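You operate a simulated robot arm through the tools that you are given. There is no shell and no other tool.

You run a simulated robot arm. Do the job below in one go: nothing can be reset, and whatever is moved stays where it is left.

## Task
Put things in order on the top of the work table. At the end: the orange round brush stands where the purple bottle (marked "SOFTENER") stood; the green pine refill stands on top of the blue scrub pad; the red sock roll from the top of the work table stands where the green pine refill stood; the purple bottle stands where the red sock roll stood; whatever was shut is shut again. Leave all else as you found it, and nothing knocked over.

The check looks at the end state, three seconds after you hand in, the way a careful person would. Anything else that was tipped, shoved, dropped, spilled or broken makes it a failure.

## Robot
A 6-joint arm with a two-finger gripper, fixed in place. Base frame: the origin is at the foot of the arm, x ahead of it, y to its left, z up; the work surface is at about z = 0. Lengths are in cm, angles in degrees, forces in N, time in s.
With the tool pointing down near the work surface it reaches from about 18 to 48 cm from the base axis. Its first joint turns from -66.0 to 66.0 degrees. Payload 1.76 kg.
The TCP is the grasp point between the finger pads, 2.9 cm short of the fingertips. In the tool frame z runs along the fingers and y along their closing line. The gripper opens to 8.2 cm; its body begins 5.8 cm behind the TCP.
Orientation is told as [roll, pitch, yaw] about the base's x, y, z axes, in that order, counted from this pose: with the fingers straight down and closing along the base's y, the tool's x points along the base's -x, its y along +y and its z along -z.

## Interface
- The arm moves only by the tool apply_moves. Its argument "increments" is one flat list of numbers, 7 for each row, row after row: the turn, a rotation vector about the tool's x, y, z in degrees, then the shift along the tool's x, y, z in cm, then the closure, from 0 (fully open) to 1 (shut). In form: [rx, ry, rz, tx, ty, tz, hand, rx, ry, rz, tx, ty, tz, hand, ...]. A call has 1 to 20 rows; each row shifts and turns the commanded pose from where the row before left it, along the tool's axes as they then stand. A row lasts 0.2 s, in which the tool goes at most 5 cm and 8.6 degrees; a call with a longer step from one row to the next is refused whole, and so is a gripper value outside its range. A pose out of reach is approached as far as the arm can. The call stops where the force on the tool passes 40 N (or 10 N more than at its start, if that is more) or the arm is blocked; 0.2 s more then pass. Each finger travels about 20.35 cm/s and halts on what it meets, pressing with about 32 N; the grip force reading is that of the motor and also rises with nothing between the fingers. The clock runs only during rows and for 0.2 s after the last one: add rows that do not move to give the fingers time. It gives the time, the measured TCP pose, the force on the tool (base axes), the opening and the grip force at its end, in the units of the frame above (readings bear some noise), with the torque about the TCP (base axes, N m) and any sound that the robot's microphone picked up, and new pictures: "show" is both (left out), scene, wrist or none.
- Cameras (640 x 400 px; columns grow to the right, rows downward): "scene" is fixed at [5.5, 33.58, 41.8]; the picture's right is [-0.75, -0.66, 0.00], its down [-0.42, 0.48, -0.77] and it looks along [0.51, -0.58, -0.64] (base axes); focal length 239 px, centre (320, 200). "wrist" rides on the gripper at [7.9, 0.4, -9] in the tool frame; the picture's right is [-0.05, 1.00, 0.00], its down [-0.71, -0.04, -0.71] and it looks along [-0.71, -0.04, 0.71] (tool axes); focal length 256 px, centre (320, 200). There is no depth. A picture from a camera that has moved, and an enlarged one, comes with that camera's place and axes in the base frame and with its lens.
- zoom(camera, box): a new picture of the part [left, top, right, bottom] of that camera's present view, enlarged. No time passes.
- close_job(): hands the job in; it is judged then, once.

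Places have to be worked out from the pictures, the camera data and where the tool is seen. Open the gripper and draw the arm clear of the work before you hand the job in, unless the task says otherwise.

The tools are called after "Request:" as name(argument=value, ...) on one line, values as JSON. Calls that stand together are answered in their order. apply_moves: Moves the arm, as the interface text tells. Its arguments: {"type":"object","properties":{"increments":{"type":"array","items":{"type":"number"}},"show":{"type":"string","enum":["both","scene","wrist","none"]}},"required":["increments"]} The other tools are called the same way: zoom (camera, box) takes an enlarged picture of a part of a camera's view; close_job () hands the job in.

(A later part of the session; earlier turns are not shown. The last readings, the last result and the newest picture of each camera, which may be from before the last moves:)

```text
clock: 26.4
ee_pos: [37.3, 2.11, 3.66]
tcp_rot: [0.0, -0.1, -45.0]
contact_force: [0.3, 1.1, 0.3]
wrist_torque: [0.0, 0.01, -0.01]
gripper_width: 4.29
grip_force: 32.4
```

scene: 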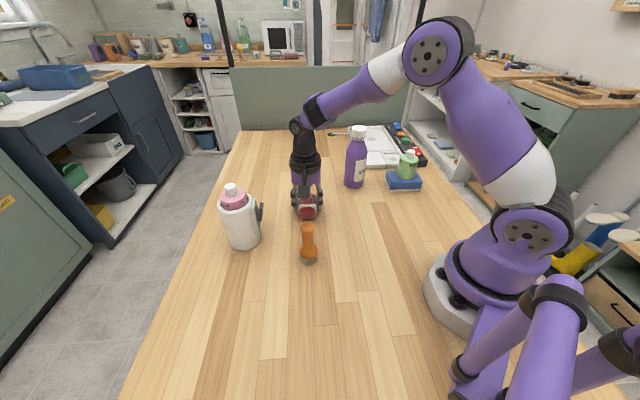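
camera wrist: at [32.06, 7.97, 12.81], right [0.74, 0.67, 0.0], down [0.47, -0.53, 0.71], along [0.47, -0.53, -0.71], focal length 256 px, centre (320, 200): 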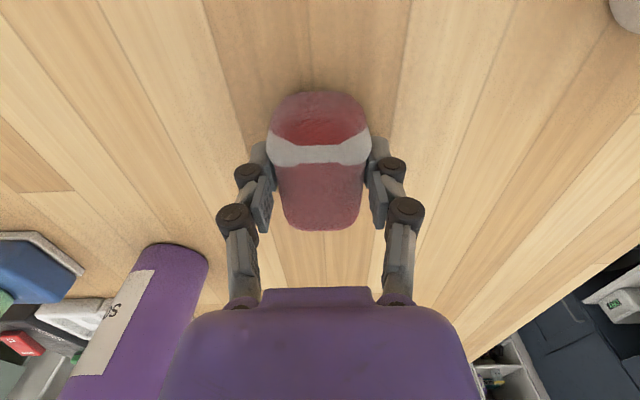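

Still free. Another 0.15 cm down.

Request:
apply_moves(increments=[0, 0, 0, 0, 0, 0.08, 1, 0, 0, 0, 0, 0, 0.07, 1, 0, 0, 0, 0, 0, 0, 1], show="none")

```text
clock: 27.2
ee_pos: [37.23, 2.11, 3.63]
tcp_rot: [0.0, 0.0, -44.9]
contact_force: [-0.4, -1.6, 8.0]
wrist_torque: [-0.02, 0.06, -0.07]
gripper_width: 4.3
grip_force: 32.2
```

Light contact (8 N). I open the fingers gradually.

Request:
apply_moves(increments=[0, 0, 0, 0, 0, 0, 0.45, 0, 0, 0, 0, 0, 0, 0.38, 0, 0, 0, 0, 0, 0, 0.25, 0, 0, 0, 0, 0, 0, 0.1, 0, 0, 0, 0, 0, 0, 0, 0, 0, 0, 0, 0, 0, 0], show="both")

Request:
zoom(camera="scene", box=[270, 160, 350, 240])

```text
clock: 28.6
ee_pos: [37.3, 2.17, 3.59]
tcp_rot: [0.0, 0.1, -45.0]
contact_force: [0.2, -0.1, -0.2]
wrist_torque: [-0.03, -0.02, -0.01]
gripper_width: 8.22
grip_force: 0.1
camera wrist: at [31.93, 8.0, 12.36], right [0.74, 0.67, 0.0], down [0.47, -0.53, 0.71], along [0.47, -0.53, -0.71], focal length 256 px, centre (320, 200)
```

scene: 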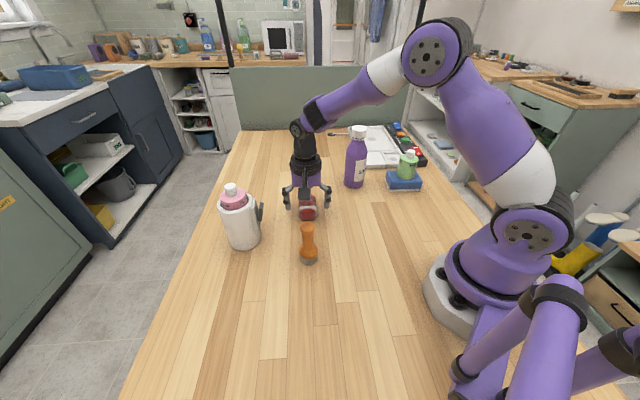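
wrist: 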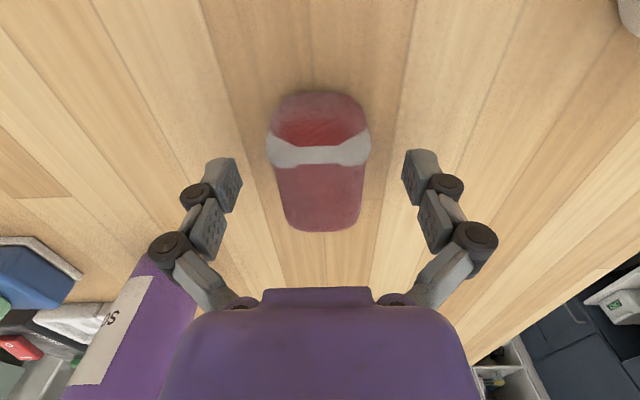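

```text
5.00 times, centred on (310, 200) of scene
camera zoom: at [5.5, 33.58, 41.8], right [-0.75, -0.66, 0.0], down [-0.42, 0.48, -0.77], along [0.51, -0.58, -0.64], focal length 1195 px, centre (370, 200)
```

zoom: 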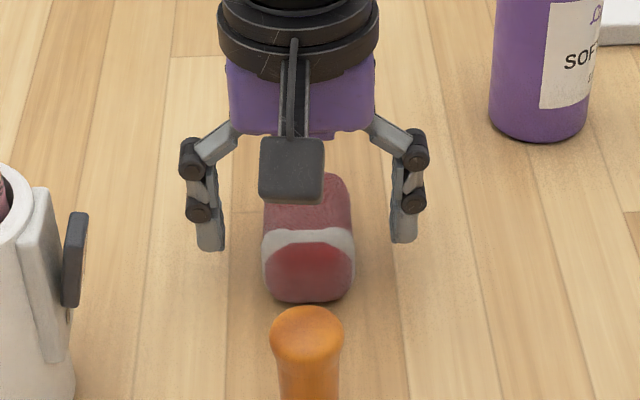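

The sock roll rests where the pine stood. I rise to z≈25, turn back to yaw 0 and move over the purple bottle.

Request:
apply_moves(increments=[0, 0, 0, 0, 0, -2.5, 0, 0, 0, 0, 0, 0, -3.5, 0, 0, 0, -7.5, 0, 0, -2.6, 0, 0, 0, -7.5, 0, 0, -2.6, 0, 0, 0, -7.5, 0, 0, -2.6, 0, 0, 0, -7.5, 0, 0, -2.6, 0, 0, 0, -7.5, 0, 0, -2.6, 0, 0, 0, -7.5, 0, 0, -2.6, 0, 0, 0, 0, 0.15, -3.82, 0, 0, 0, 0, 0, 0.15, -3.82, 0, 0, 0, 0, 0, 0.15, -3.82, 0, 0, 0, 0, 0, 0.15, -3.82, 0, 0, 0, 0, 0, 0.15, -3.82, 0, 0, 0, 0, 0, 0, 0, 0, 0, 0, 0, 0, 0, 0, 0, 0], show="both")

Request:
zoom(camera="wrist", box=[240, 0, 400, 180])

```text
clock: 31.8
ee_pos: [36.47, -16.98, 24.93]
tcp_rot: [-0.1, 0.0, -0.1]
contact_force: [0.0, -0.9, 0.0]
wrist_torque: [-0.03, 0.0, -0.01]
gripper_width: 8.18
grip_force: 0.0
camera wrist: at [28.6, -16.53, 33.85], right [0.05, 1.0, 0.0], down [0.71, -0.04, 0.71], along [0.71, -0.04, -0.71], focal length 256 px, centre (320, 200)
```

scene: 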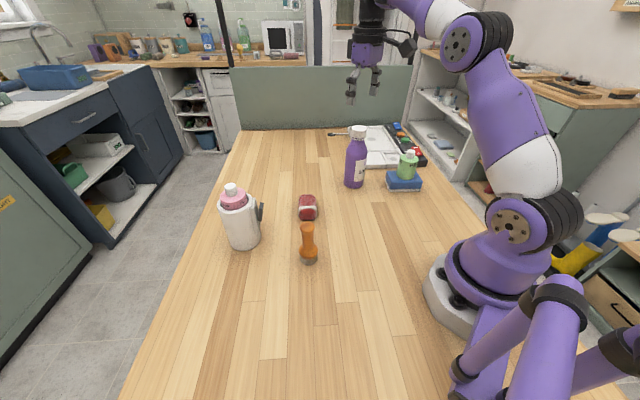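
wrist: 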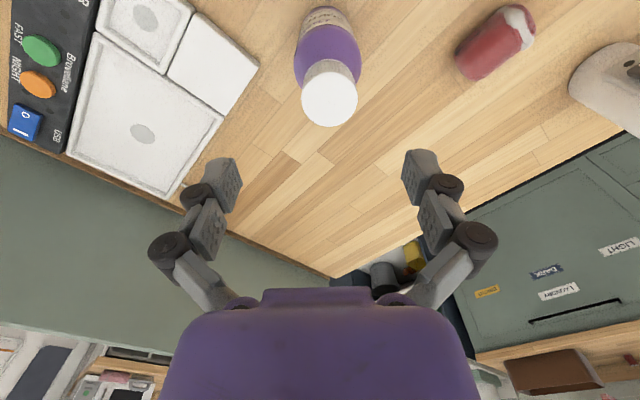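

```text
2.22 times, centred on (320, 90) of wrist
camera zoom: at [28.6, -16.53, 33.85], right [0.05, 1.0, 0.0], down [0.71, -0.04, 0.71], along [0.71, -0.04, -0.71], focal length 569 px, centre (320, 444)
```

zoom: 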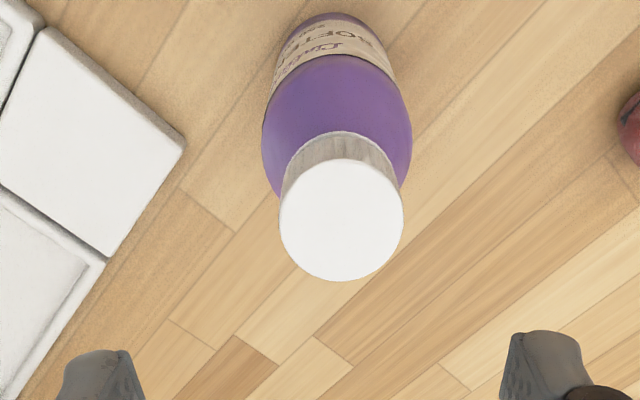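

Cap centre measures about (36.03, −16.42), top at about z 16.7, cap 3.7 wide. I shift over it and come down with open fingers to TCP z≈16.2 so that the tips stay on the cap above the shoulder.

Request:
apply_moves(increments=[0, 0, 0, 0.44, 0.56, 0, 0, 0, 0, 0, 0, 0, 2, 0, 0, 0, 0, 0, 0, 2, 0, 0, 0, 0, 0, 0, 2, 0, 0, 0, 0, 0, 0, 1.7, 0, 0, 0, 0, 0, 0, 1.0, 0, 0, 0, 0, 0, 0, 0, 0], show="both")

Request:
zoom(camera="wrist", box=[180, 60, 460, 260])

Request:
zoom(camera="scene", box=[310, 80, 410, 200])

```text
clock: 33.4
ee_pos: [35.86, -16.3, 16.33]
tcp_rot: [0.0, 0.0, 0.0]
contact_force: [-0.3, 0.2, 0.2]
wrist_torque: [0.02, 0.04, 0.0]
gripper_width: 8.2
grip_force: 0.1
camera wrist: at [28.05, -15.95, 25.19], right [0.05, 1.0, 0.0], down [0.71, -0.04, 0.71], along [0.71, -0.04, -0.71], focal length 256 px, centre (320, 200)
```

scene: 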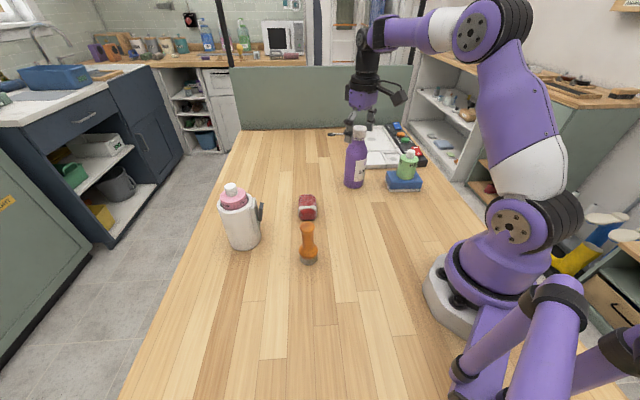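
wrist: 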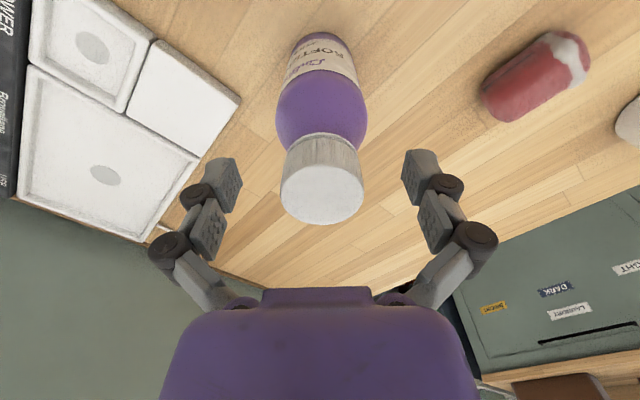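

```text
2.00 times, centred on (320, 160) of wrist
camera zoom: at [28.05, -15.95, 25.19], right [0.05, 1.0, 0.0], down [0.71, -0.04, 0.71], along [0.71, -0.04, -0.71], focal length 512 px, centre (320, 280)
```

zoom: 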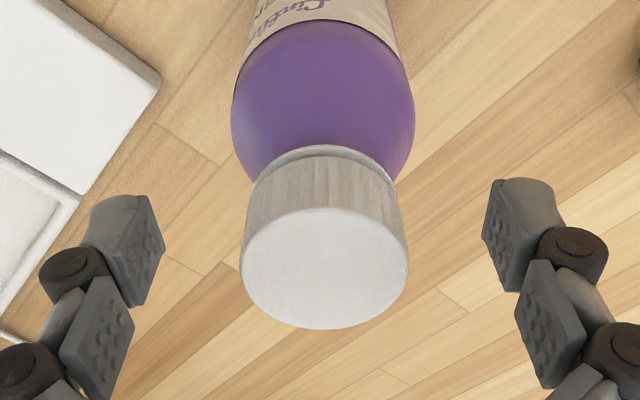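

```text
3.33 times, centred on (360, 140) of scene
camera zoom: at [5.5, 33.58, 41.8], right [-0.75, -0.66, 0.0], down [-0.42, 0.48, -0.77], along [0.51, -0.58, -0.64], focal length 796 px, centre (187, 400)
```

zoom: 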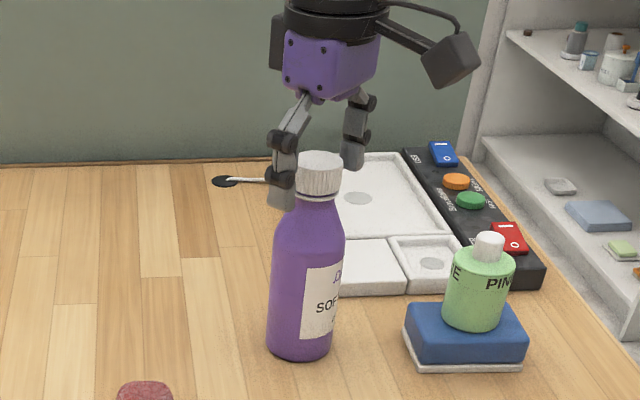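

The cap is centred between the fingers, tips level with the neck. I close on the cap and hold.

Request:
apply_moves(increments=[0, 0, 0, 0, 0, 0, 0.3, 0, 0, 0, 0, 0, 0, 0.5, 0, 0, 0, 0, 0, 0, 0.8, 0, 0, 0, 0, 0, 0, 1, 0, 0, 0, 0, 0, 0, 1], show="both")

Request:
zoom(camera="scene", box=[310, 80, 410, 200])

```text
clock: 34.6
ee_pos: [35.98, -16.32, 16.24]
tcp_rot: [0.0, -0.1, 0.0]
contact_force: [-0.7, 0.6, 4.6]
wrist_torque: [-0.03, -0.01, 0.02]
gripper_width: 3.48
grip_force: 32.2
camera wrist: at [28.05, -15.95, 25.22], right [0.05, 1.0, 0.0], down [0.71, -0.04, 0.71], along [0.71, -0.04, -0.71], focal length 256 px, centre (320, 200)
```

scene: 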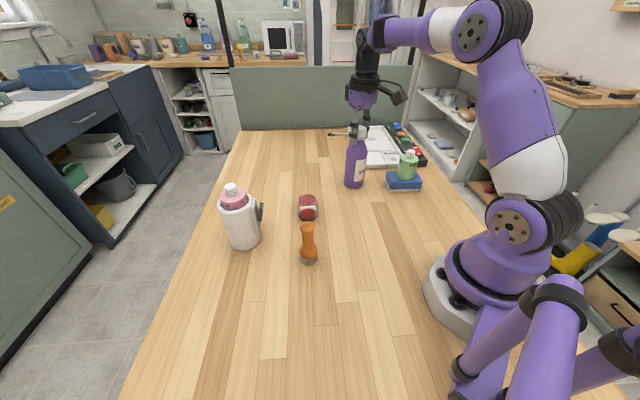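
wrist: 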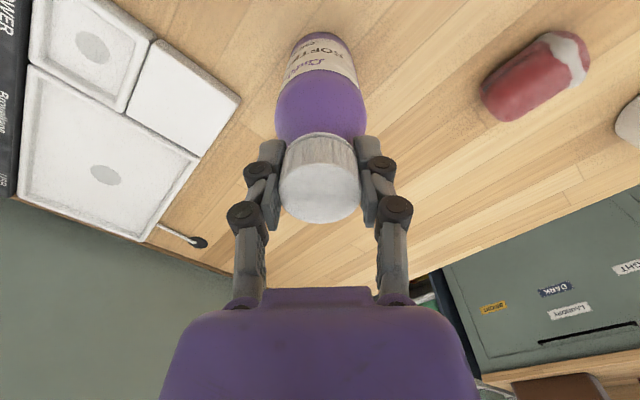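

```text
3.33 times, centred on (360, 140) of scene
camera zoom: at [5.5, 33.58, 41.8], right [-0.75, -0.66, 0.0], down [-0.42, 0.48, -0.77], along [0.51, -0.58, -0.64], focal length 796 px, centre (187, 400)
```

zoom: 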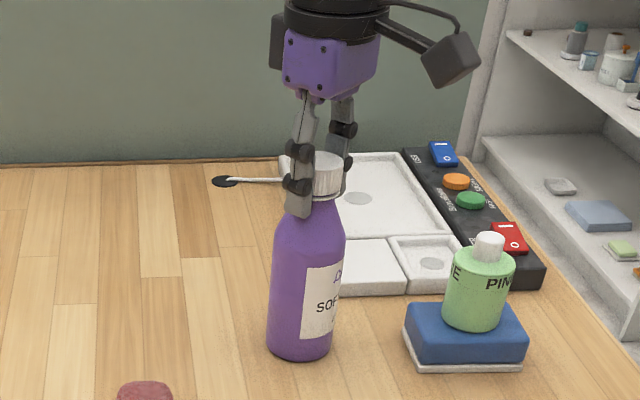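

The cap is held at 3.5 cm with the bottle still upright. I lift gently and check that it comes along.

Request:
apply_moves(increments=[0, 0, 0, 0, 0, -0.4, 1, 0, 0, 0, 0, 0, -0.8, 1, 0, 0, 0, 0, 0, -1.5, 1, 0, 0, 0, 0, 0, -2, 1, 0, 0, 0, 0, 0, -2, 1, 0, 0, 0, 0, 0, 0, 1], show="both")

Request:
zoom(camera="scene", box=[310, 60, 410, 200])

```text
clock: 36.0
ee_pos: [36.04, -16.27, 23.01]
tcp_rot: [-0.1, 0.0, -0.1]
contact_force: [0.1, -0.5, -2.6]
wrist_torque: [0.01, -0.03, -0.04]
gripper_width: 3.5
grip_force: 31.8
camera wrist: at [28.03, -15.91, 31.86], right [0.05, 1.0, 0.0], down [0.71, -0.04, 0.71], along [0.71, -0.04, -0.71], focal length 256 px, centre (320, 200)
```

scene: 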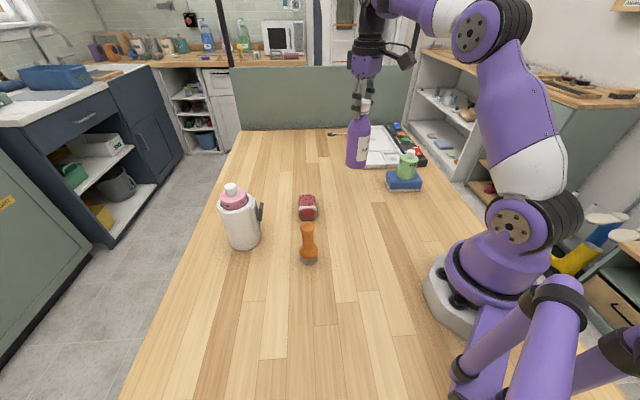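
wrist: 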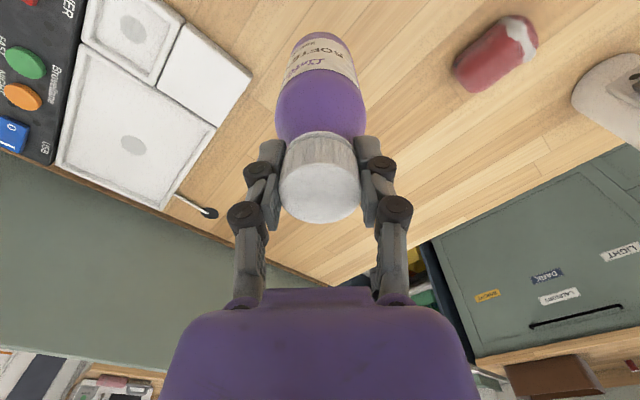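

```text
2.86 times, centred on (360, 130) of scene
camera zoom: at [5.5, 33.58, 41.8], right [-0.75, -0.66, 0.0], down [-0.42, 0.48, -0.77], along [0.51, -0.58, -0.64], focal length 683 px, centre (206, 400)
```

zoom: 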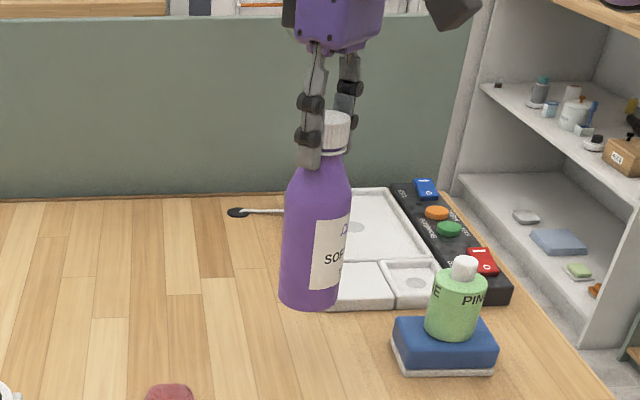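

The bottle hangs upright and weighs under 3 N. I raise it to z≈28 and carry it at moderate speed along an inner path, clear of the brush.

Request:
apply_moves(increments=[0, 0, 0, 0, 0, -1.7, 1, 0, 0, 0, 0, 0, -1.7, 1, 0, 0, 0, 0, 0, -1.6, 1, 0, 0, 0, 0.7, 1.02, 0, 1, 0, 0, 0, 1.375, 2.044, 0, 1, 0, 0, 0, 1.375, 2.044, 0, 1, 0, 0, 0, 1.375, 2.044, 0, 1, 0, 0, 0, 1.375, 2.044, 0, 1, 0, 0, 0, 1.375, 2.044, 0, 1, 0, 0, 0, 1.375, 2.044, 0, 1, 0, 0, 0, 1.375, 2.044, 0, 1, 0, 0, 0, 0.675, 1.022, 0, 1, 0, 0, 0, 0, 0, 0, 1], show="both")

```text
clock: 38.8
ee_pos: [25.0, -0.14, 28.05]
tcp_rot: [0.0, 0.0, 0.0]
contact_force: [-0.5, -0.3, -3.8]
wrist_torque: [-0.01, 0.02, 0.01]
gripper_width: 3.49
grip_force: 31.5
camera wrist: at [17.16, 0.27, 37.0], right [0.05, 1.0, 0.0], down [0.71, -0.04, 0.71], along [0.71, -0.04, -0.71], focal length 256 px, centre (320, 200)
```

scene: 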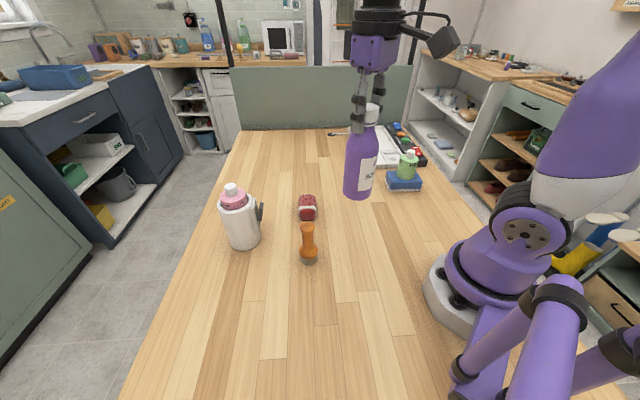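
wrist: 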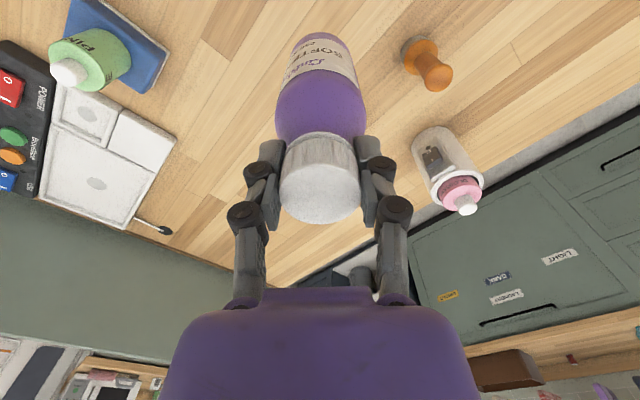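

Bottle remains steady. Next leg: past the brush on its inner side, then out to over the sock's old spot (24.6, 31.85).

Request:
apply_moves(increments=[0, 0, 0, 0.4167, 2.34, 0, 1, 0, 0, 0, 0.4167, 2.34, 0, 1, 0, 0, 0, 0.4167, 2.34, 0, 1, 0, 0, 0, 0.4167, 2.34, 0, 1, 0, 0, 0, 0.4167, 2.34, 0, 1, 0, 0, 0, 0.4167, 2.34, 0, 1, 0, 0, 0, -0.2625, 2.231, 0, 1, 0, 0, 0, -0.2625, 2.231, 0, 1, 0, 0, 0, -0.2625, 2.231, 0, 1, 0, 0, 0, -0.2625, 2.231, 0, 1, 0, 0, 0, -0.2625, 2.231, 0, 1, 0, 0, 0, -0.2625, 2.231, 0, 1, 0, 0, 0, -0.2625, 2.231, 0, 1, 0, 0, 0, -0.2625, 2.231, 0, 1, 0, 0, 0, 0, 0, 0, 1, 0, 0, 0, 0, 0, 0, 1], show="both")

```text
clock: 42.2
ee_pos: [24.49, 31.77, 28.05]
tcp_rot: [0.1, -0.1, 0.0]
contact_force: [0.6, -0.1, -3.1]
wrist_torque: [0.03, -0.01, -0.04]
gripper_width: 3.49
grip_force: 31.9
camera wrist: at [16.61, 32.17, 36.93], right [0.05, 1.0, 0.0], down [0.71, -0.04, 0.71], along [0.71, -0.04, -0.71], focal length 256 px, centre (320, 200)
```

scene: 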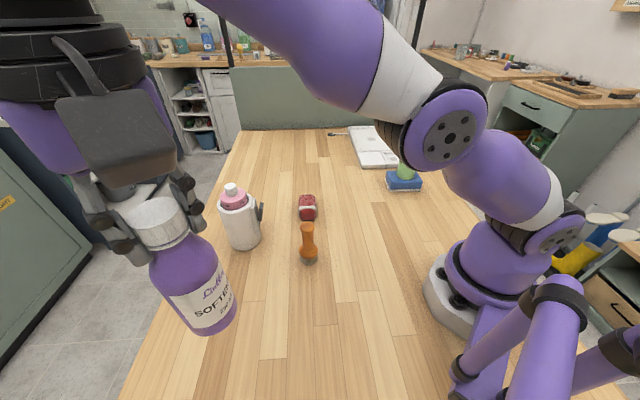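
wrist: 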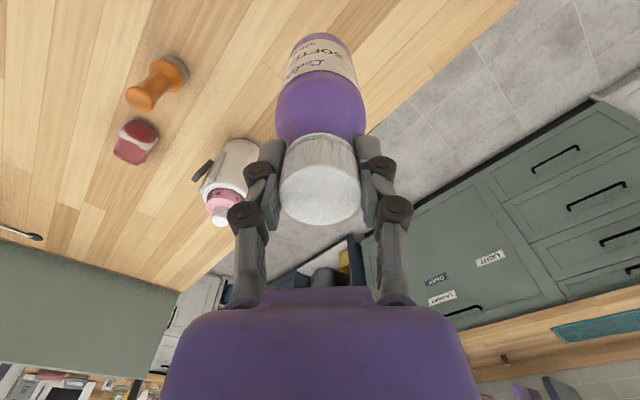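

Over the old sock position. I descend to about 0.5 cm above the table.

Request:
apply_moves(increments=[0, 0, 0, -0.08, 0.05, 1.2, 1, 0, 0, 0, 0, 0, 2, 1, 0, 0, 0, 0, 0, 2, 1, 0, 0, 0, 0, 0, 2, 1, 0, 0, 0, 0, 0, 2, 1, 0, 0, 0, 0, 0, 1.3, 1, 0, 0, 0, 0, 0, 0.7, 1, 0, 0, 0, 0, 0, 0, 1], show="both")

Request:
zoom(camera="scene", box=[160, 240, 320, 400])

```text
clock: 44.0
ee_pos: [24.56, 31.94, 16.76]
tcp_rot: [-0.1, 0.1, 0.1]
contact_force: [-1.0, 0.6, -2.5]
wrist_torque: [0.02, 0.0, 0.01]
gripper_width: 3.53
grip_force: 32.5
camera wrist: at [16.64, 32.25, 25.74], right [0.05, 1.0, 0.0], down [0.71, -0.04, 0.71], along [0.71, -0.04, -0.71], focal length 256 px, centre (320, 200)
```

scene: 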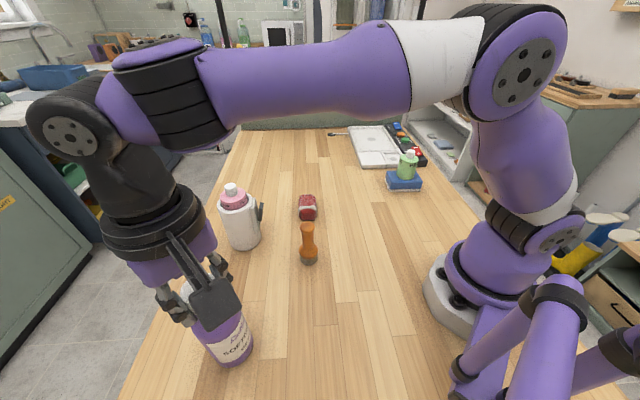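
wrist: 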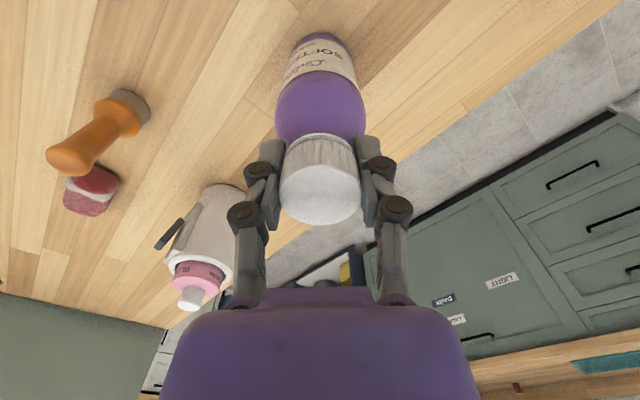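

```text
2.50 times, centred on (240, 320) of scene
camera zoom: at [5.5, 33.58, 41.8], right [-0.75, -0.66, 0.0], down [-0.42, 0.48, -0.77], along [0.51, -0.58, -0.64], focal length 597 px, centre (520, -100)
```

zoom: 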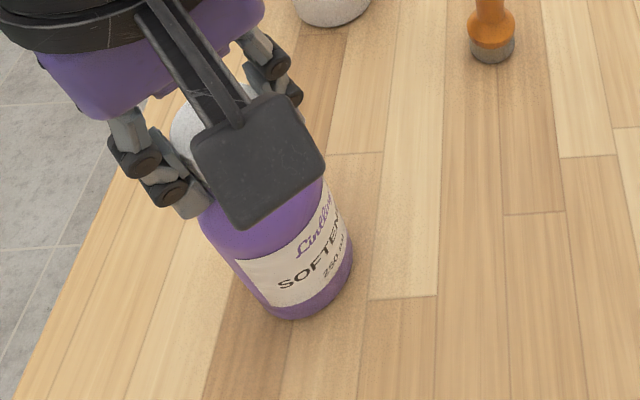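

The bottle base lines up with the old sock spot. I lower the last half cm in small steps.

Request:
apply_moves(increments=[0, 0, 0, 0, 0, 0.15, 1, 0, 0, 0, 0, 0, 0.15, 1, 0, 0, 0, 0, 0, 0, 1], show="none")

```text
clock: 44.8
ee_pos: [24.53, 31.85, 16.62]
tcp_rot: [0.0, 0.1, 0.0]
contact_force: [0.2, -0.1, -3.9]
wrist_torque: [0.02, -0.01, -0.01]
gripper_width: 3.47
grip_force: 31.6
```

Still hanging free (−3 N weight). Continuing down gently.

Request:
apply_moves(increments=[0, 0, 0, 0, 0, 0.1, 1, 0, 0, 0, 0, 0, 0.08, 1, 0, 0, 0, 0, 0, 0, 1], show="none")

```text
clock: 45.6
ee_pos: [24.58, 31.89, 16.3]
tcp_rot: [0.0, 0.0, -0.1]
contact_force: [0.8, -0.2, -2.1]
wrist_torque: [0.01, 0.03, 0.01]
gripper_width: 3.49
grip_force: 32.7
```

Request:
apply_moves(increments=[0, 0, 0, 0, 0, 0.08, 1, 0, 0, 0, 0, 0, 0.06, 1, 0, 0, 0, 0, 0, 0, 1], show="none")

```text
clock: 46.4
ee_pos: [24.61, 31.85, 16.33]
tcp_rot: [0.0, 0.1, -0.1]
contact_force: [-3.3, 0.5, 6.2]
wrist_torque: [0.02, 0.12, -0.01]
gripper_width: 3.49
grip_force: 31.9
```

The base touches (6 N). I ease 0.04 up and open the fingers in small steps.

Request:
apply_moves(increments=[0, 0, 0, 0, 0, -0.04, 1, 0, 0, 0, 0, 0, 0, 0.56, 0, 0, 0, 0, 0, 0, 0.52, 0, 0, 0, 0, 0, 0, 0.45, 0, 0, 0, 0, 0, 0, 0.3, 0, 0, 0, 0, 0, 0, 0.15, 0, 0, 0, 0, 0, 0, 0, 0, 0, 0, 0, 0, 0, 0], show="both")

Request:
zoom(camera="scene", box=[160, 240, 320, 400])

```text
clock: 48.2
ee_pos: [24.6, 31.82, 16.37]
tcp_rot: [0.0, 0.0, 0.1]
contact_force: [0.1, -0.4, 1.0]
wrist_torque: [-0.02, 0.01, 0.0]
gripper_width: 8.19
grip_force: 0.1
camera wrist: at [16.72, 32.28, 25.16], right [0.05, 1.0, 0.0], down [0.71, -0.04, 0.71], along [0.71, -0.04, -0.71], focal length 256 px, centre (320, 200)
```

scene: 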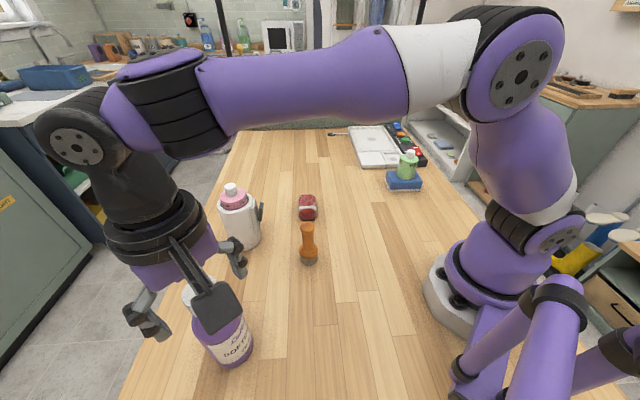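
wrist: 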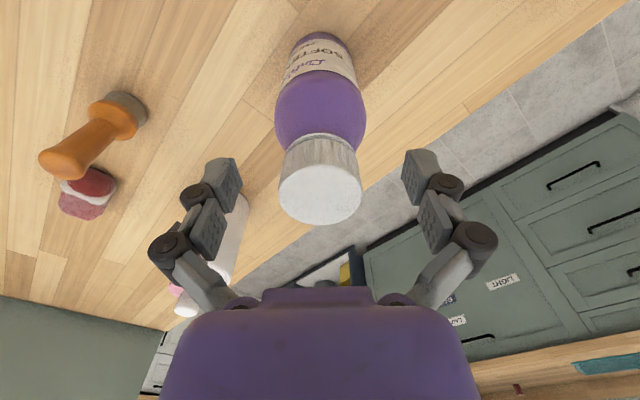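

```text
2.50 times, centred on (240, 320) of scene
camera zoom: at [5.5, 33.58, 41.8], right [-0.75, -0.66, 0.0], down [-0.42, 0.48, -0.77], along [0.51, -0.58, -0.64], focal length 597 px, centre (520, -100)
```

zoom: 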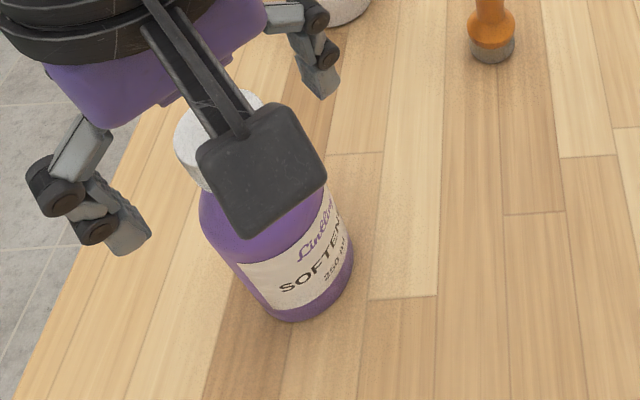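

The bottle stands free. I rise straight up and move across to above the brush for a measuring view.

Request:
apply_moves(increments=[0, 0, 0, 0, 0, -2, 0, 0, 0, 0, 0, 0, -3, 0, 0, 0, 0, 0, 0, -4, 0, 0, 0, 0, -0.58, -3.97, 0, 0, 0, 0, 0, -0.58, -3.97, 0, 0, 0, 0, 0, -0.58, -3.97, 0, 0, 0, 0, 0, -0.58, -3.97, 0, 0, 0, 0, 0, -0.58, -3.97, 0, 0, 0, 0, 0, 0, 0, 3, 0, 0, 0, 0, 0, 0, 3, 0, 0, 0, 0, 0, 0, 0, 0, 0, 0, 0, 0, 0, 0, 0], show="both")

Request:
zoom(camera="wrist", box=[240, 0, 400, 180])

Request:
zoom(camera="scene", box=[160, 240, 320, 400])

```text
clock: 50.8
ee_pos: [27.59, 12.14, 19.24]
tcp_rot: [0.1, 0.0, 0.0]
contact_force: [-0.1, -0.3, -0.3]
wrist_torque: [0.02, 0.0, -0.04]
gripper_width: 8.19
grip_force: 0.1
camera wrist: at [19.6, 12.44, 28.1], right [0.05, 1.0, 0.0], down [0.71, -0.04, 0.71], along [0.71, -0.04, -0.71], focal length 256 px, centre (320, 200)
```

scene: 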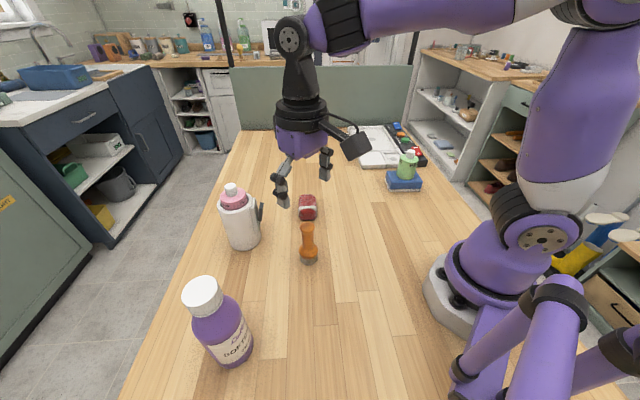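
wrist: 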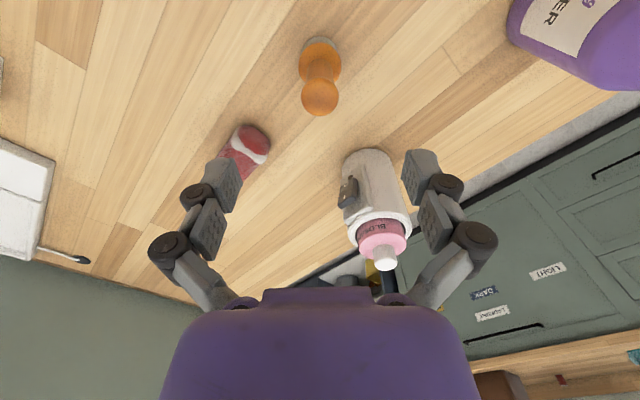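

```text
2.22 times, centred on (320, 90) of wrist
camera zoom: at [19.6, 12.44, 28.1], right [0.05, 1.0, 0.0], down [0.71, -0.04, 0.71], along [0.71, -0.04, -0.71], focal length 569 px, centre (320, 444)
```

zoom: 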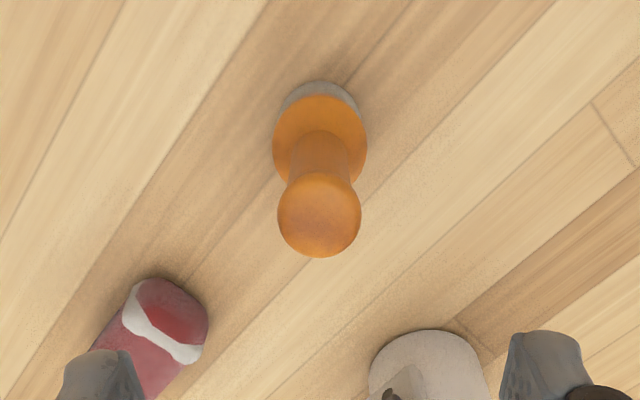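

```text
2.50 times, centred on (240, 320) of scene
camera zoom: at [5.5, 33.58, 41.8], right [-0.75, -0.66, 0.0], down [-0.42, 0.48, -0.77], along [0.51, -0.58, -0.64], focal length 597 px, centre (520, -100)
```

zoom: 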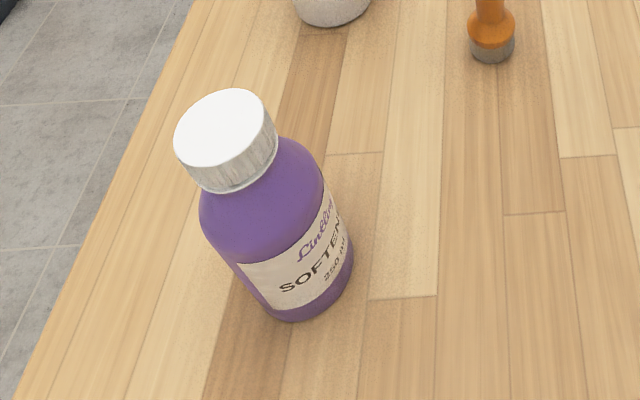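

Bottle stands properly at its new place. The brush axis is at about (27.7, 12.1); handle from z≈4 to 7, knob up to about 10.5. I descend around it to TCP z≈7.3.

Request:
apply_moves(increments=[0, 0, 0, -0.15, 0, 1.5, 0, 0, 0, 0, 0, 0, 2.5, 0, 0, 0, 0, 0, 0, 2.5, 0, 0, 0, 0, 0, 0, 2.5, 0, 0, 0, 0, 0, 0, 1.9, 0, 0, 0, 0, 0, 0, 1.0, 0, 0, 0, 0, 0, 0, 0, 0], show="both")

Request:
zoom(camera="wrist", box=[180, 60, 460, 260])

Request:
zoom(camera="scene", box=[260, 170, 360, 280])

```text
clock: 52.4
ee_pos: [27.74, 12.07, 7.3]
tcp_rot: [0.0, 0.0, 0.1]
contact_force: [0.2, 0.2, 0.8]
wrist_torque: [-0.02, -0.02, -0.01]
gripper_width: 8.22
grip_force: 0.1
camera wrist: at [19.84, 12.46, 16.26], right [0.05, 1.0, 0.0], down [0.71, -0.04, 0.71], along [0.71, -0.04, -0.71], focal length 256 px, centre (320, 200)
```

scene: 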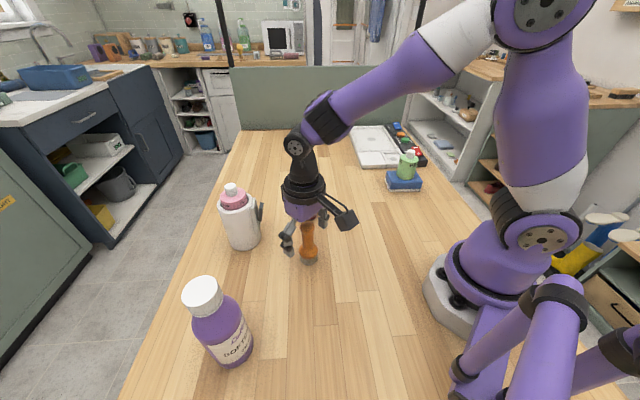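
wrist: 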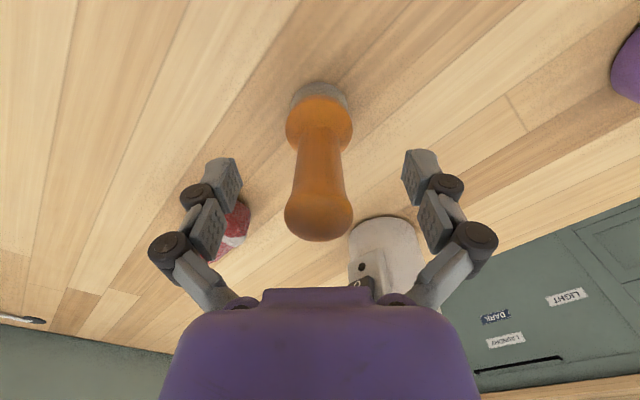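

```text
2.00 times, centred on (320, 160) of wrist
camera zoom: at [19.84, 12.46, 16.26], right [0.05, 1.0, 0.0], down [0.71, -0.04, 0.71], along [0.71, -0.04, -0.71], focal length 512 px, centre (320, 280)
```

zoom: 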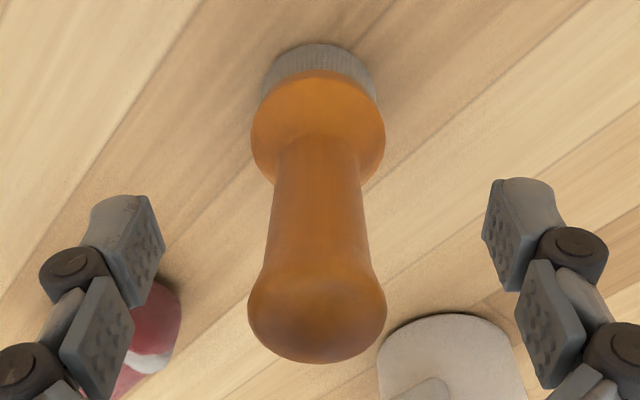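

```text
3.64 times, centred on (310, 225) of scene
camera zoom: at [5.5, 33.58, 41.8], right [-0.75, -0.66, 0.0], down [-0.42, 0.48, -0.77], along [0.51, -0.58, -0.64], focal length 869 px, centre (356, 109)
```

zoom: 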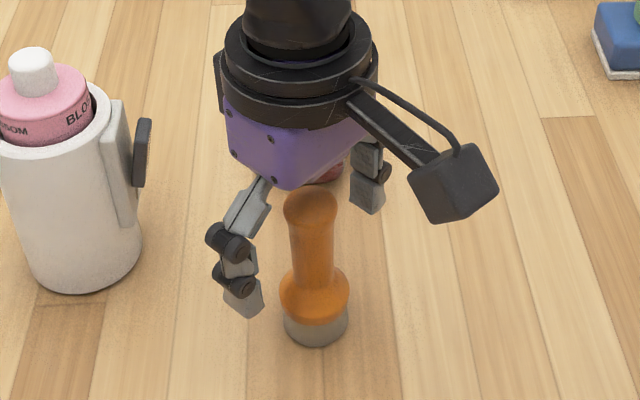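

The handle is centred between the fingers. I close and hold.

Request:
apply_moves(increments=[0, 0, 0, 0, 0, 0, 0.3, 0, 0, 0, 0, 0, 0, 0.5, 0, 0, 0, 0, 0, 0, 0.62, 0, 0, 0, 0, 0, 0, 0.8, 0, 0, 0, 0, 0, 0, 1, 0, 0, 0, 0, 0, 0, 1], show="both")

Request:
zoom(camera="wrist", box=[180, 60, 460, 260])

Request:
zoom(camera="scene", box=[260, 170, 360, 280])

```text
clock: 53.8
ee_pos: [27.77, 12.04, 7.4]
tcp_rot: [0.0, 0.0, 0.0]
contact_force: [1.4, -0.8, 2.2]
wrist_torque: [-0.02, -0.08, 0.0]
gripper_width: 2.22
grip_force: 31.9
camera wrist: at [19.85, 12.46, 16.29], right [0.05, 1.0, 0.0], down [0.71, -0.04, 0.71], along [0.71, -0.04, -0.71], focal length 256 px, centre (320, 200)
```

scene: 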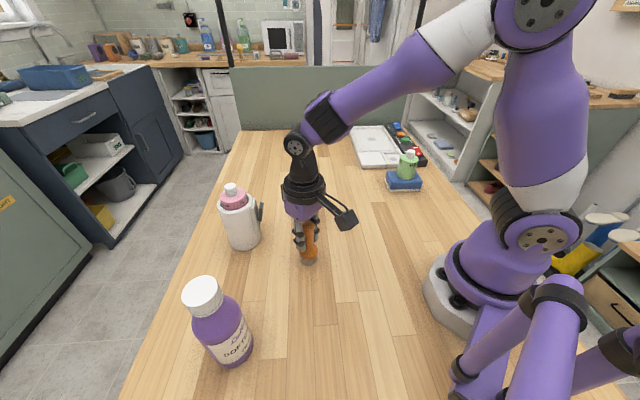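
wrist: 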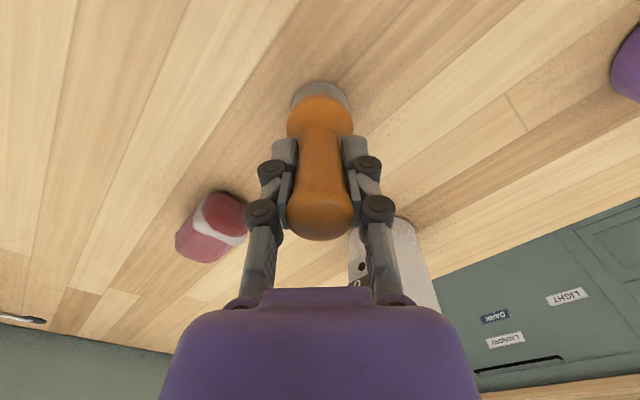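

```text
2.00 times, centred on (320, 160) of wrist
camera zoom: at [19.85, 12.46, 16.29], right [0.05, 1.0, 0.0], down [0.71, -0.04, 0.71], along [0.71, -0.04, -0.71], focal length 512 px, centre (320, 280)
```

zoom: 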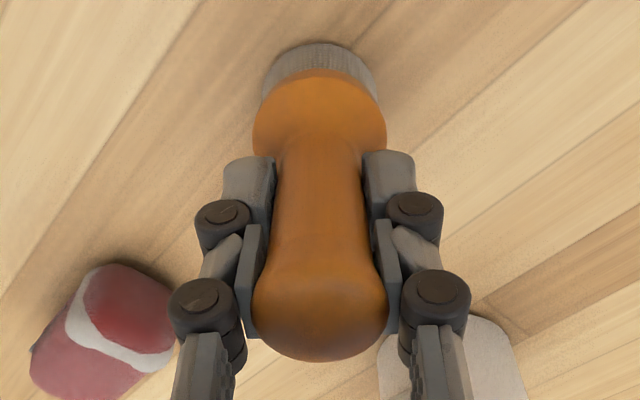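

```text
3.64 times, centred on (310, 225) of scene
camera zoom: at [5.5, 33.58, 41.8], right [-0.75, -0.66, 0.0], down [-0.42, 0.48, -0.77], along [0.51, -0.58, -0.64], focal length 869 px, centre (356, 109)
```

zoom: 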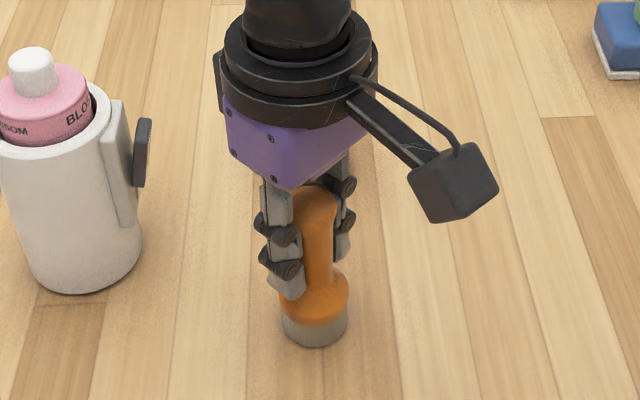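

Firm grip along the handle, brush upright. I lift to z≈20 and carry it over to the purple bottle's old spot (36.05, −16.45).

Request:
apply_moves(increments=[0, 0, 0, 0, 0, -0.8, 1, 0, 0, 0, 0, 0, -2.5, 1, 0, 0, 0, 0, 0, -3, 1, 0, 0, 0, 0, 0, -3, 1, 0, 0, 0, 0, 0, -3, 1, 0, 0, 0, -0.5, -1.7125, 0, 1, 0, 0, 0, -1.0375, -3.5625, 0, 1, 0, 0, 0, -1.0375, -3.5625, 0, 1, 0, 0, 0, -1.0375, -3.5625, 0, 1, 0, 0, 0, -1.0375, -3.5625, 0, 1, 0, 0, 0, -1.0375, -3.5625, 0, 1, 0, 0, 0, -1.0375, -3.5625, 0, 1, 0, 0, 0, -1.0375, -3.5625, 0, 1, 0, 0, 0, -0.5375, -1.85, 0, 1, 0, 0, 0, 0, 0, 0, 1, 0, 0, 0, 0, 0, 0, 1], show="both")

```text
clock: 57.2
ee_pos: [36.11, -16.47, 19.49]
tcp_rot: [0.0, 0.0, 0.1]
contact_force: [-0.4, -0.4, 0.0]
wrist_torque: [0.07, 0.04, 0.0]
gripper_width: 2.2
grip_force: 32.1
camera wrist: at [28.06, -16.14, 28.41], right [0.05, 1.0, 0.0], down [0.71, -0.04, 0.71], along [0.71, -0.04, -0.71], focal length 256 px, centre (320, 200)
```

scene: 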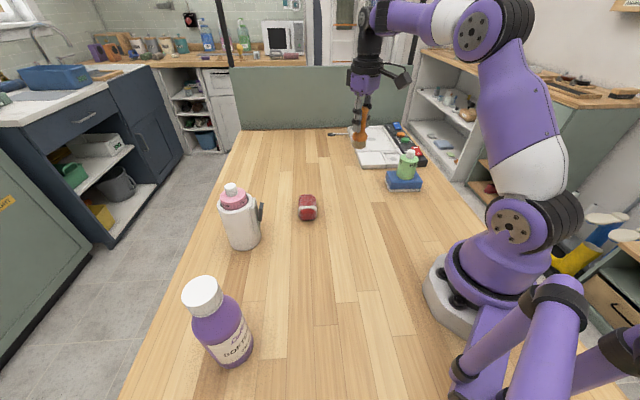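
wrist: 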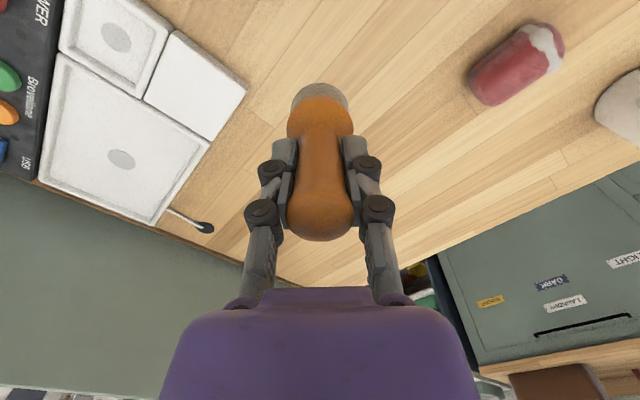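

Positioned over the target. I descend to about 0.5 cm above the table.

Request:
apply_moves(increments=[0, 0, 0, 0, 0, 2, 1, 0, 0, 0, 0, 0, 2.5, 1, 0, 0, 0, 0, 0, 2.5, 1, 0, 0, 0, 0, 0, 2.3, 1, 0, 0, 0, 0, 0, 1.5, 1, 0, 0, 0, 0, 0, 0.9, 1, 0, 0, 0, 0, 0, 0, 1], show="both")

Request:
zoom(camera="scene", box=[310, 100, 430, 210])

```text
clock: 58.8
ee_pos: [36.04, -16.51, 8.17]
tcp_rot: [0.0, 0.0, 0.0]
contact_force: [0.0, -0.4, -0.6]
wrist_torque: [-0.01, 0.05, -0.03]
gripper_width: 2.23
grip_force: 32.1
camera wrist: at [28.18, -16.09, 16.97], right [0.05, 1.0, 0.0], down [0.71, -0.04, 0.71], along [0.71, -0.04, -0.71], focal length 256 px, centre (320, 200)
```

scene: 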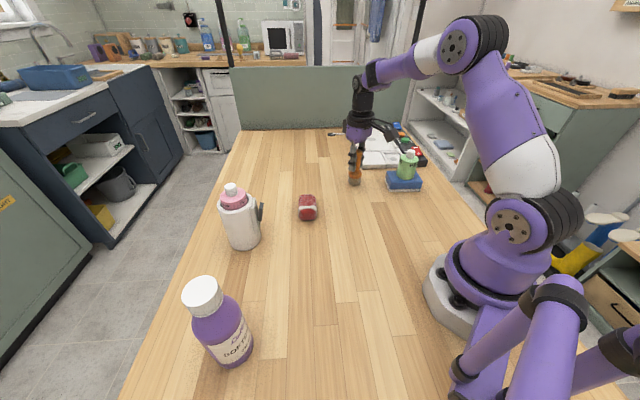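
wrist: 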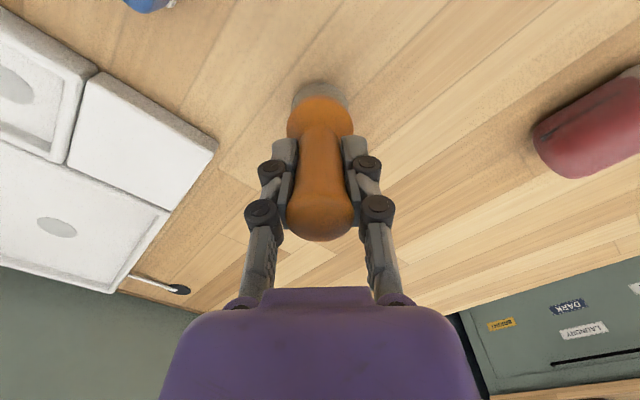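

```text
3.64 times, centred on (370, 155) of scene
camera zoom: at [5.5, 33.58, 41.8], right [-0.75, -0.66, 0.0], down [-0.42, 0.48, -0.77], along [0.51, -0.58, -0.64], focal length 869 px, centre (138, 364)
```

zoom: 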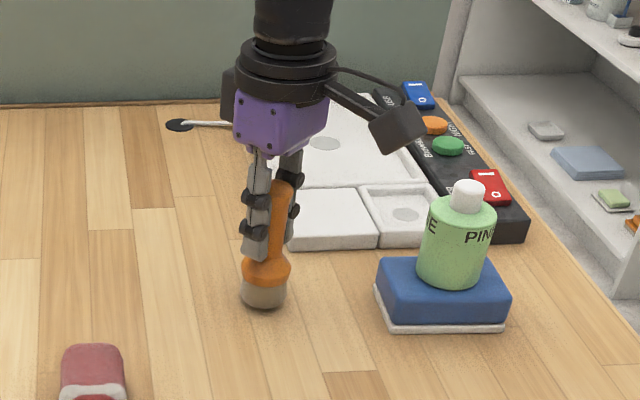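

In the scene picture the brush base lines up with the bottle's original footprint. I lower in small steps.

Request:
apply_moves(increments=[0, 0, 0, 0, 0, 0.15, 1, 0, 0, 0, 0, 0, 0.15, 1, 0, 0, 0, 0, 0, 0.1, 1, 0, 0, 0, 0, 0, 0, 1], show="none")

```text
clock: 59.8
ee_pos: [36.14, -16.55, 7.49]
tcp_rot: [0.0, 0.1, -0.1]
contact_force: [0.2, 0.4, -0.2]
wrist_torque: [-0.01, 0.02, -0.02]
gripper_width: 2.22
grip_force: 32.1
```

Still free; 0.12 cm more.

Request:
apply_moves(increments=[0, 0, 0, 0, 0, 0.07, 1, 0, 0, 0, 0, 0, 0.07, 1, 0, 0, 0, 0, 0, 0, 1], show="none")

```text
clock: 60.6
ee_pos: [36.07, -16.45, 7.54]
tcp_rot: [0.1, 0.0, 0.0]
contact_force: [0.3, 1.0, 0.2]
wrist_torque: [-0.04, 0.02, -0.04]
gripper_width: 2.23
grip_force: 31.8
```

Request:
apply_moves(increments=[0, 0, 0, 0, 0, 0.07, 1, 0, 0, 0, 0, 0, 0.06, 1, 0, 0, 0, 0, 0, 0, 1], show="none")

```text
clock: 61.4
ee_pos: [35.94, -16.43, 7.32]
tcp_rot: [-0.1, -0.1, -0.1]
contact_force: [-4.6, 3.4, 19.5]
wrist_torque: [0.15, 0.43, -0.13]
gripper_width: 2.2
grip_force: 32.6
```

Contact reached (19.5 N). I ease up 0.1 cm to unload it and re-read before opening.

Request:
apply_moves(increments=[0, 0, 0, 0, 0, -0.09, 1, 0, 0, 0, 0, 0, 0, 1], show="scene")

Request:
zoom(camera="scene", box=[330, 140, 380, 195])

```text
clock: 62.0
ee_pos: [35.92, -16.42, 7.36]
tcp_rot: [0.0, 0.0, 0.1]
contact_force: [-0.3, -0.1, 0.4]
wrist_torque: [-0.01, -0.03, 0.01]
gripper_width: 2.2
grip_force: 31.9
```

scene: 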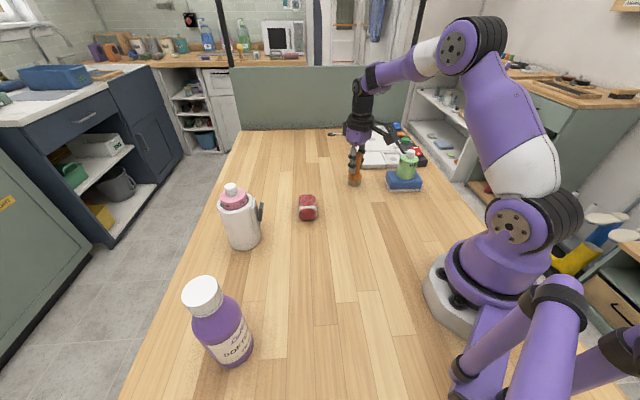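

```text
7.27 times, centred on (355, 168) of scene
camera zoom: at [5.5, 33.58, 41.8], right [-0.75, -0.66, 0.0], down [-0.42, 0.48, -0.77], along [0.51, -0.58, -0.64], focal length 1738 px, centre (66, 436)
```

zoom: 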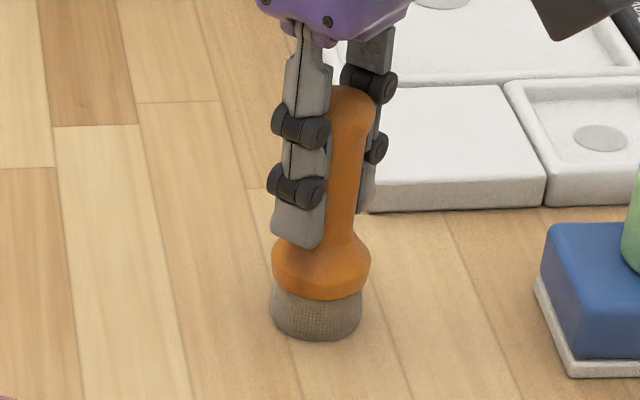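

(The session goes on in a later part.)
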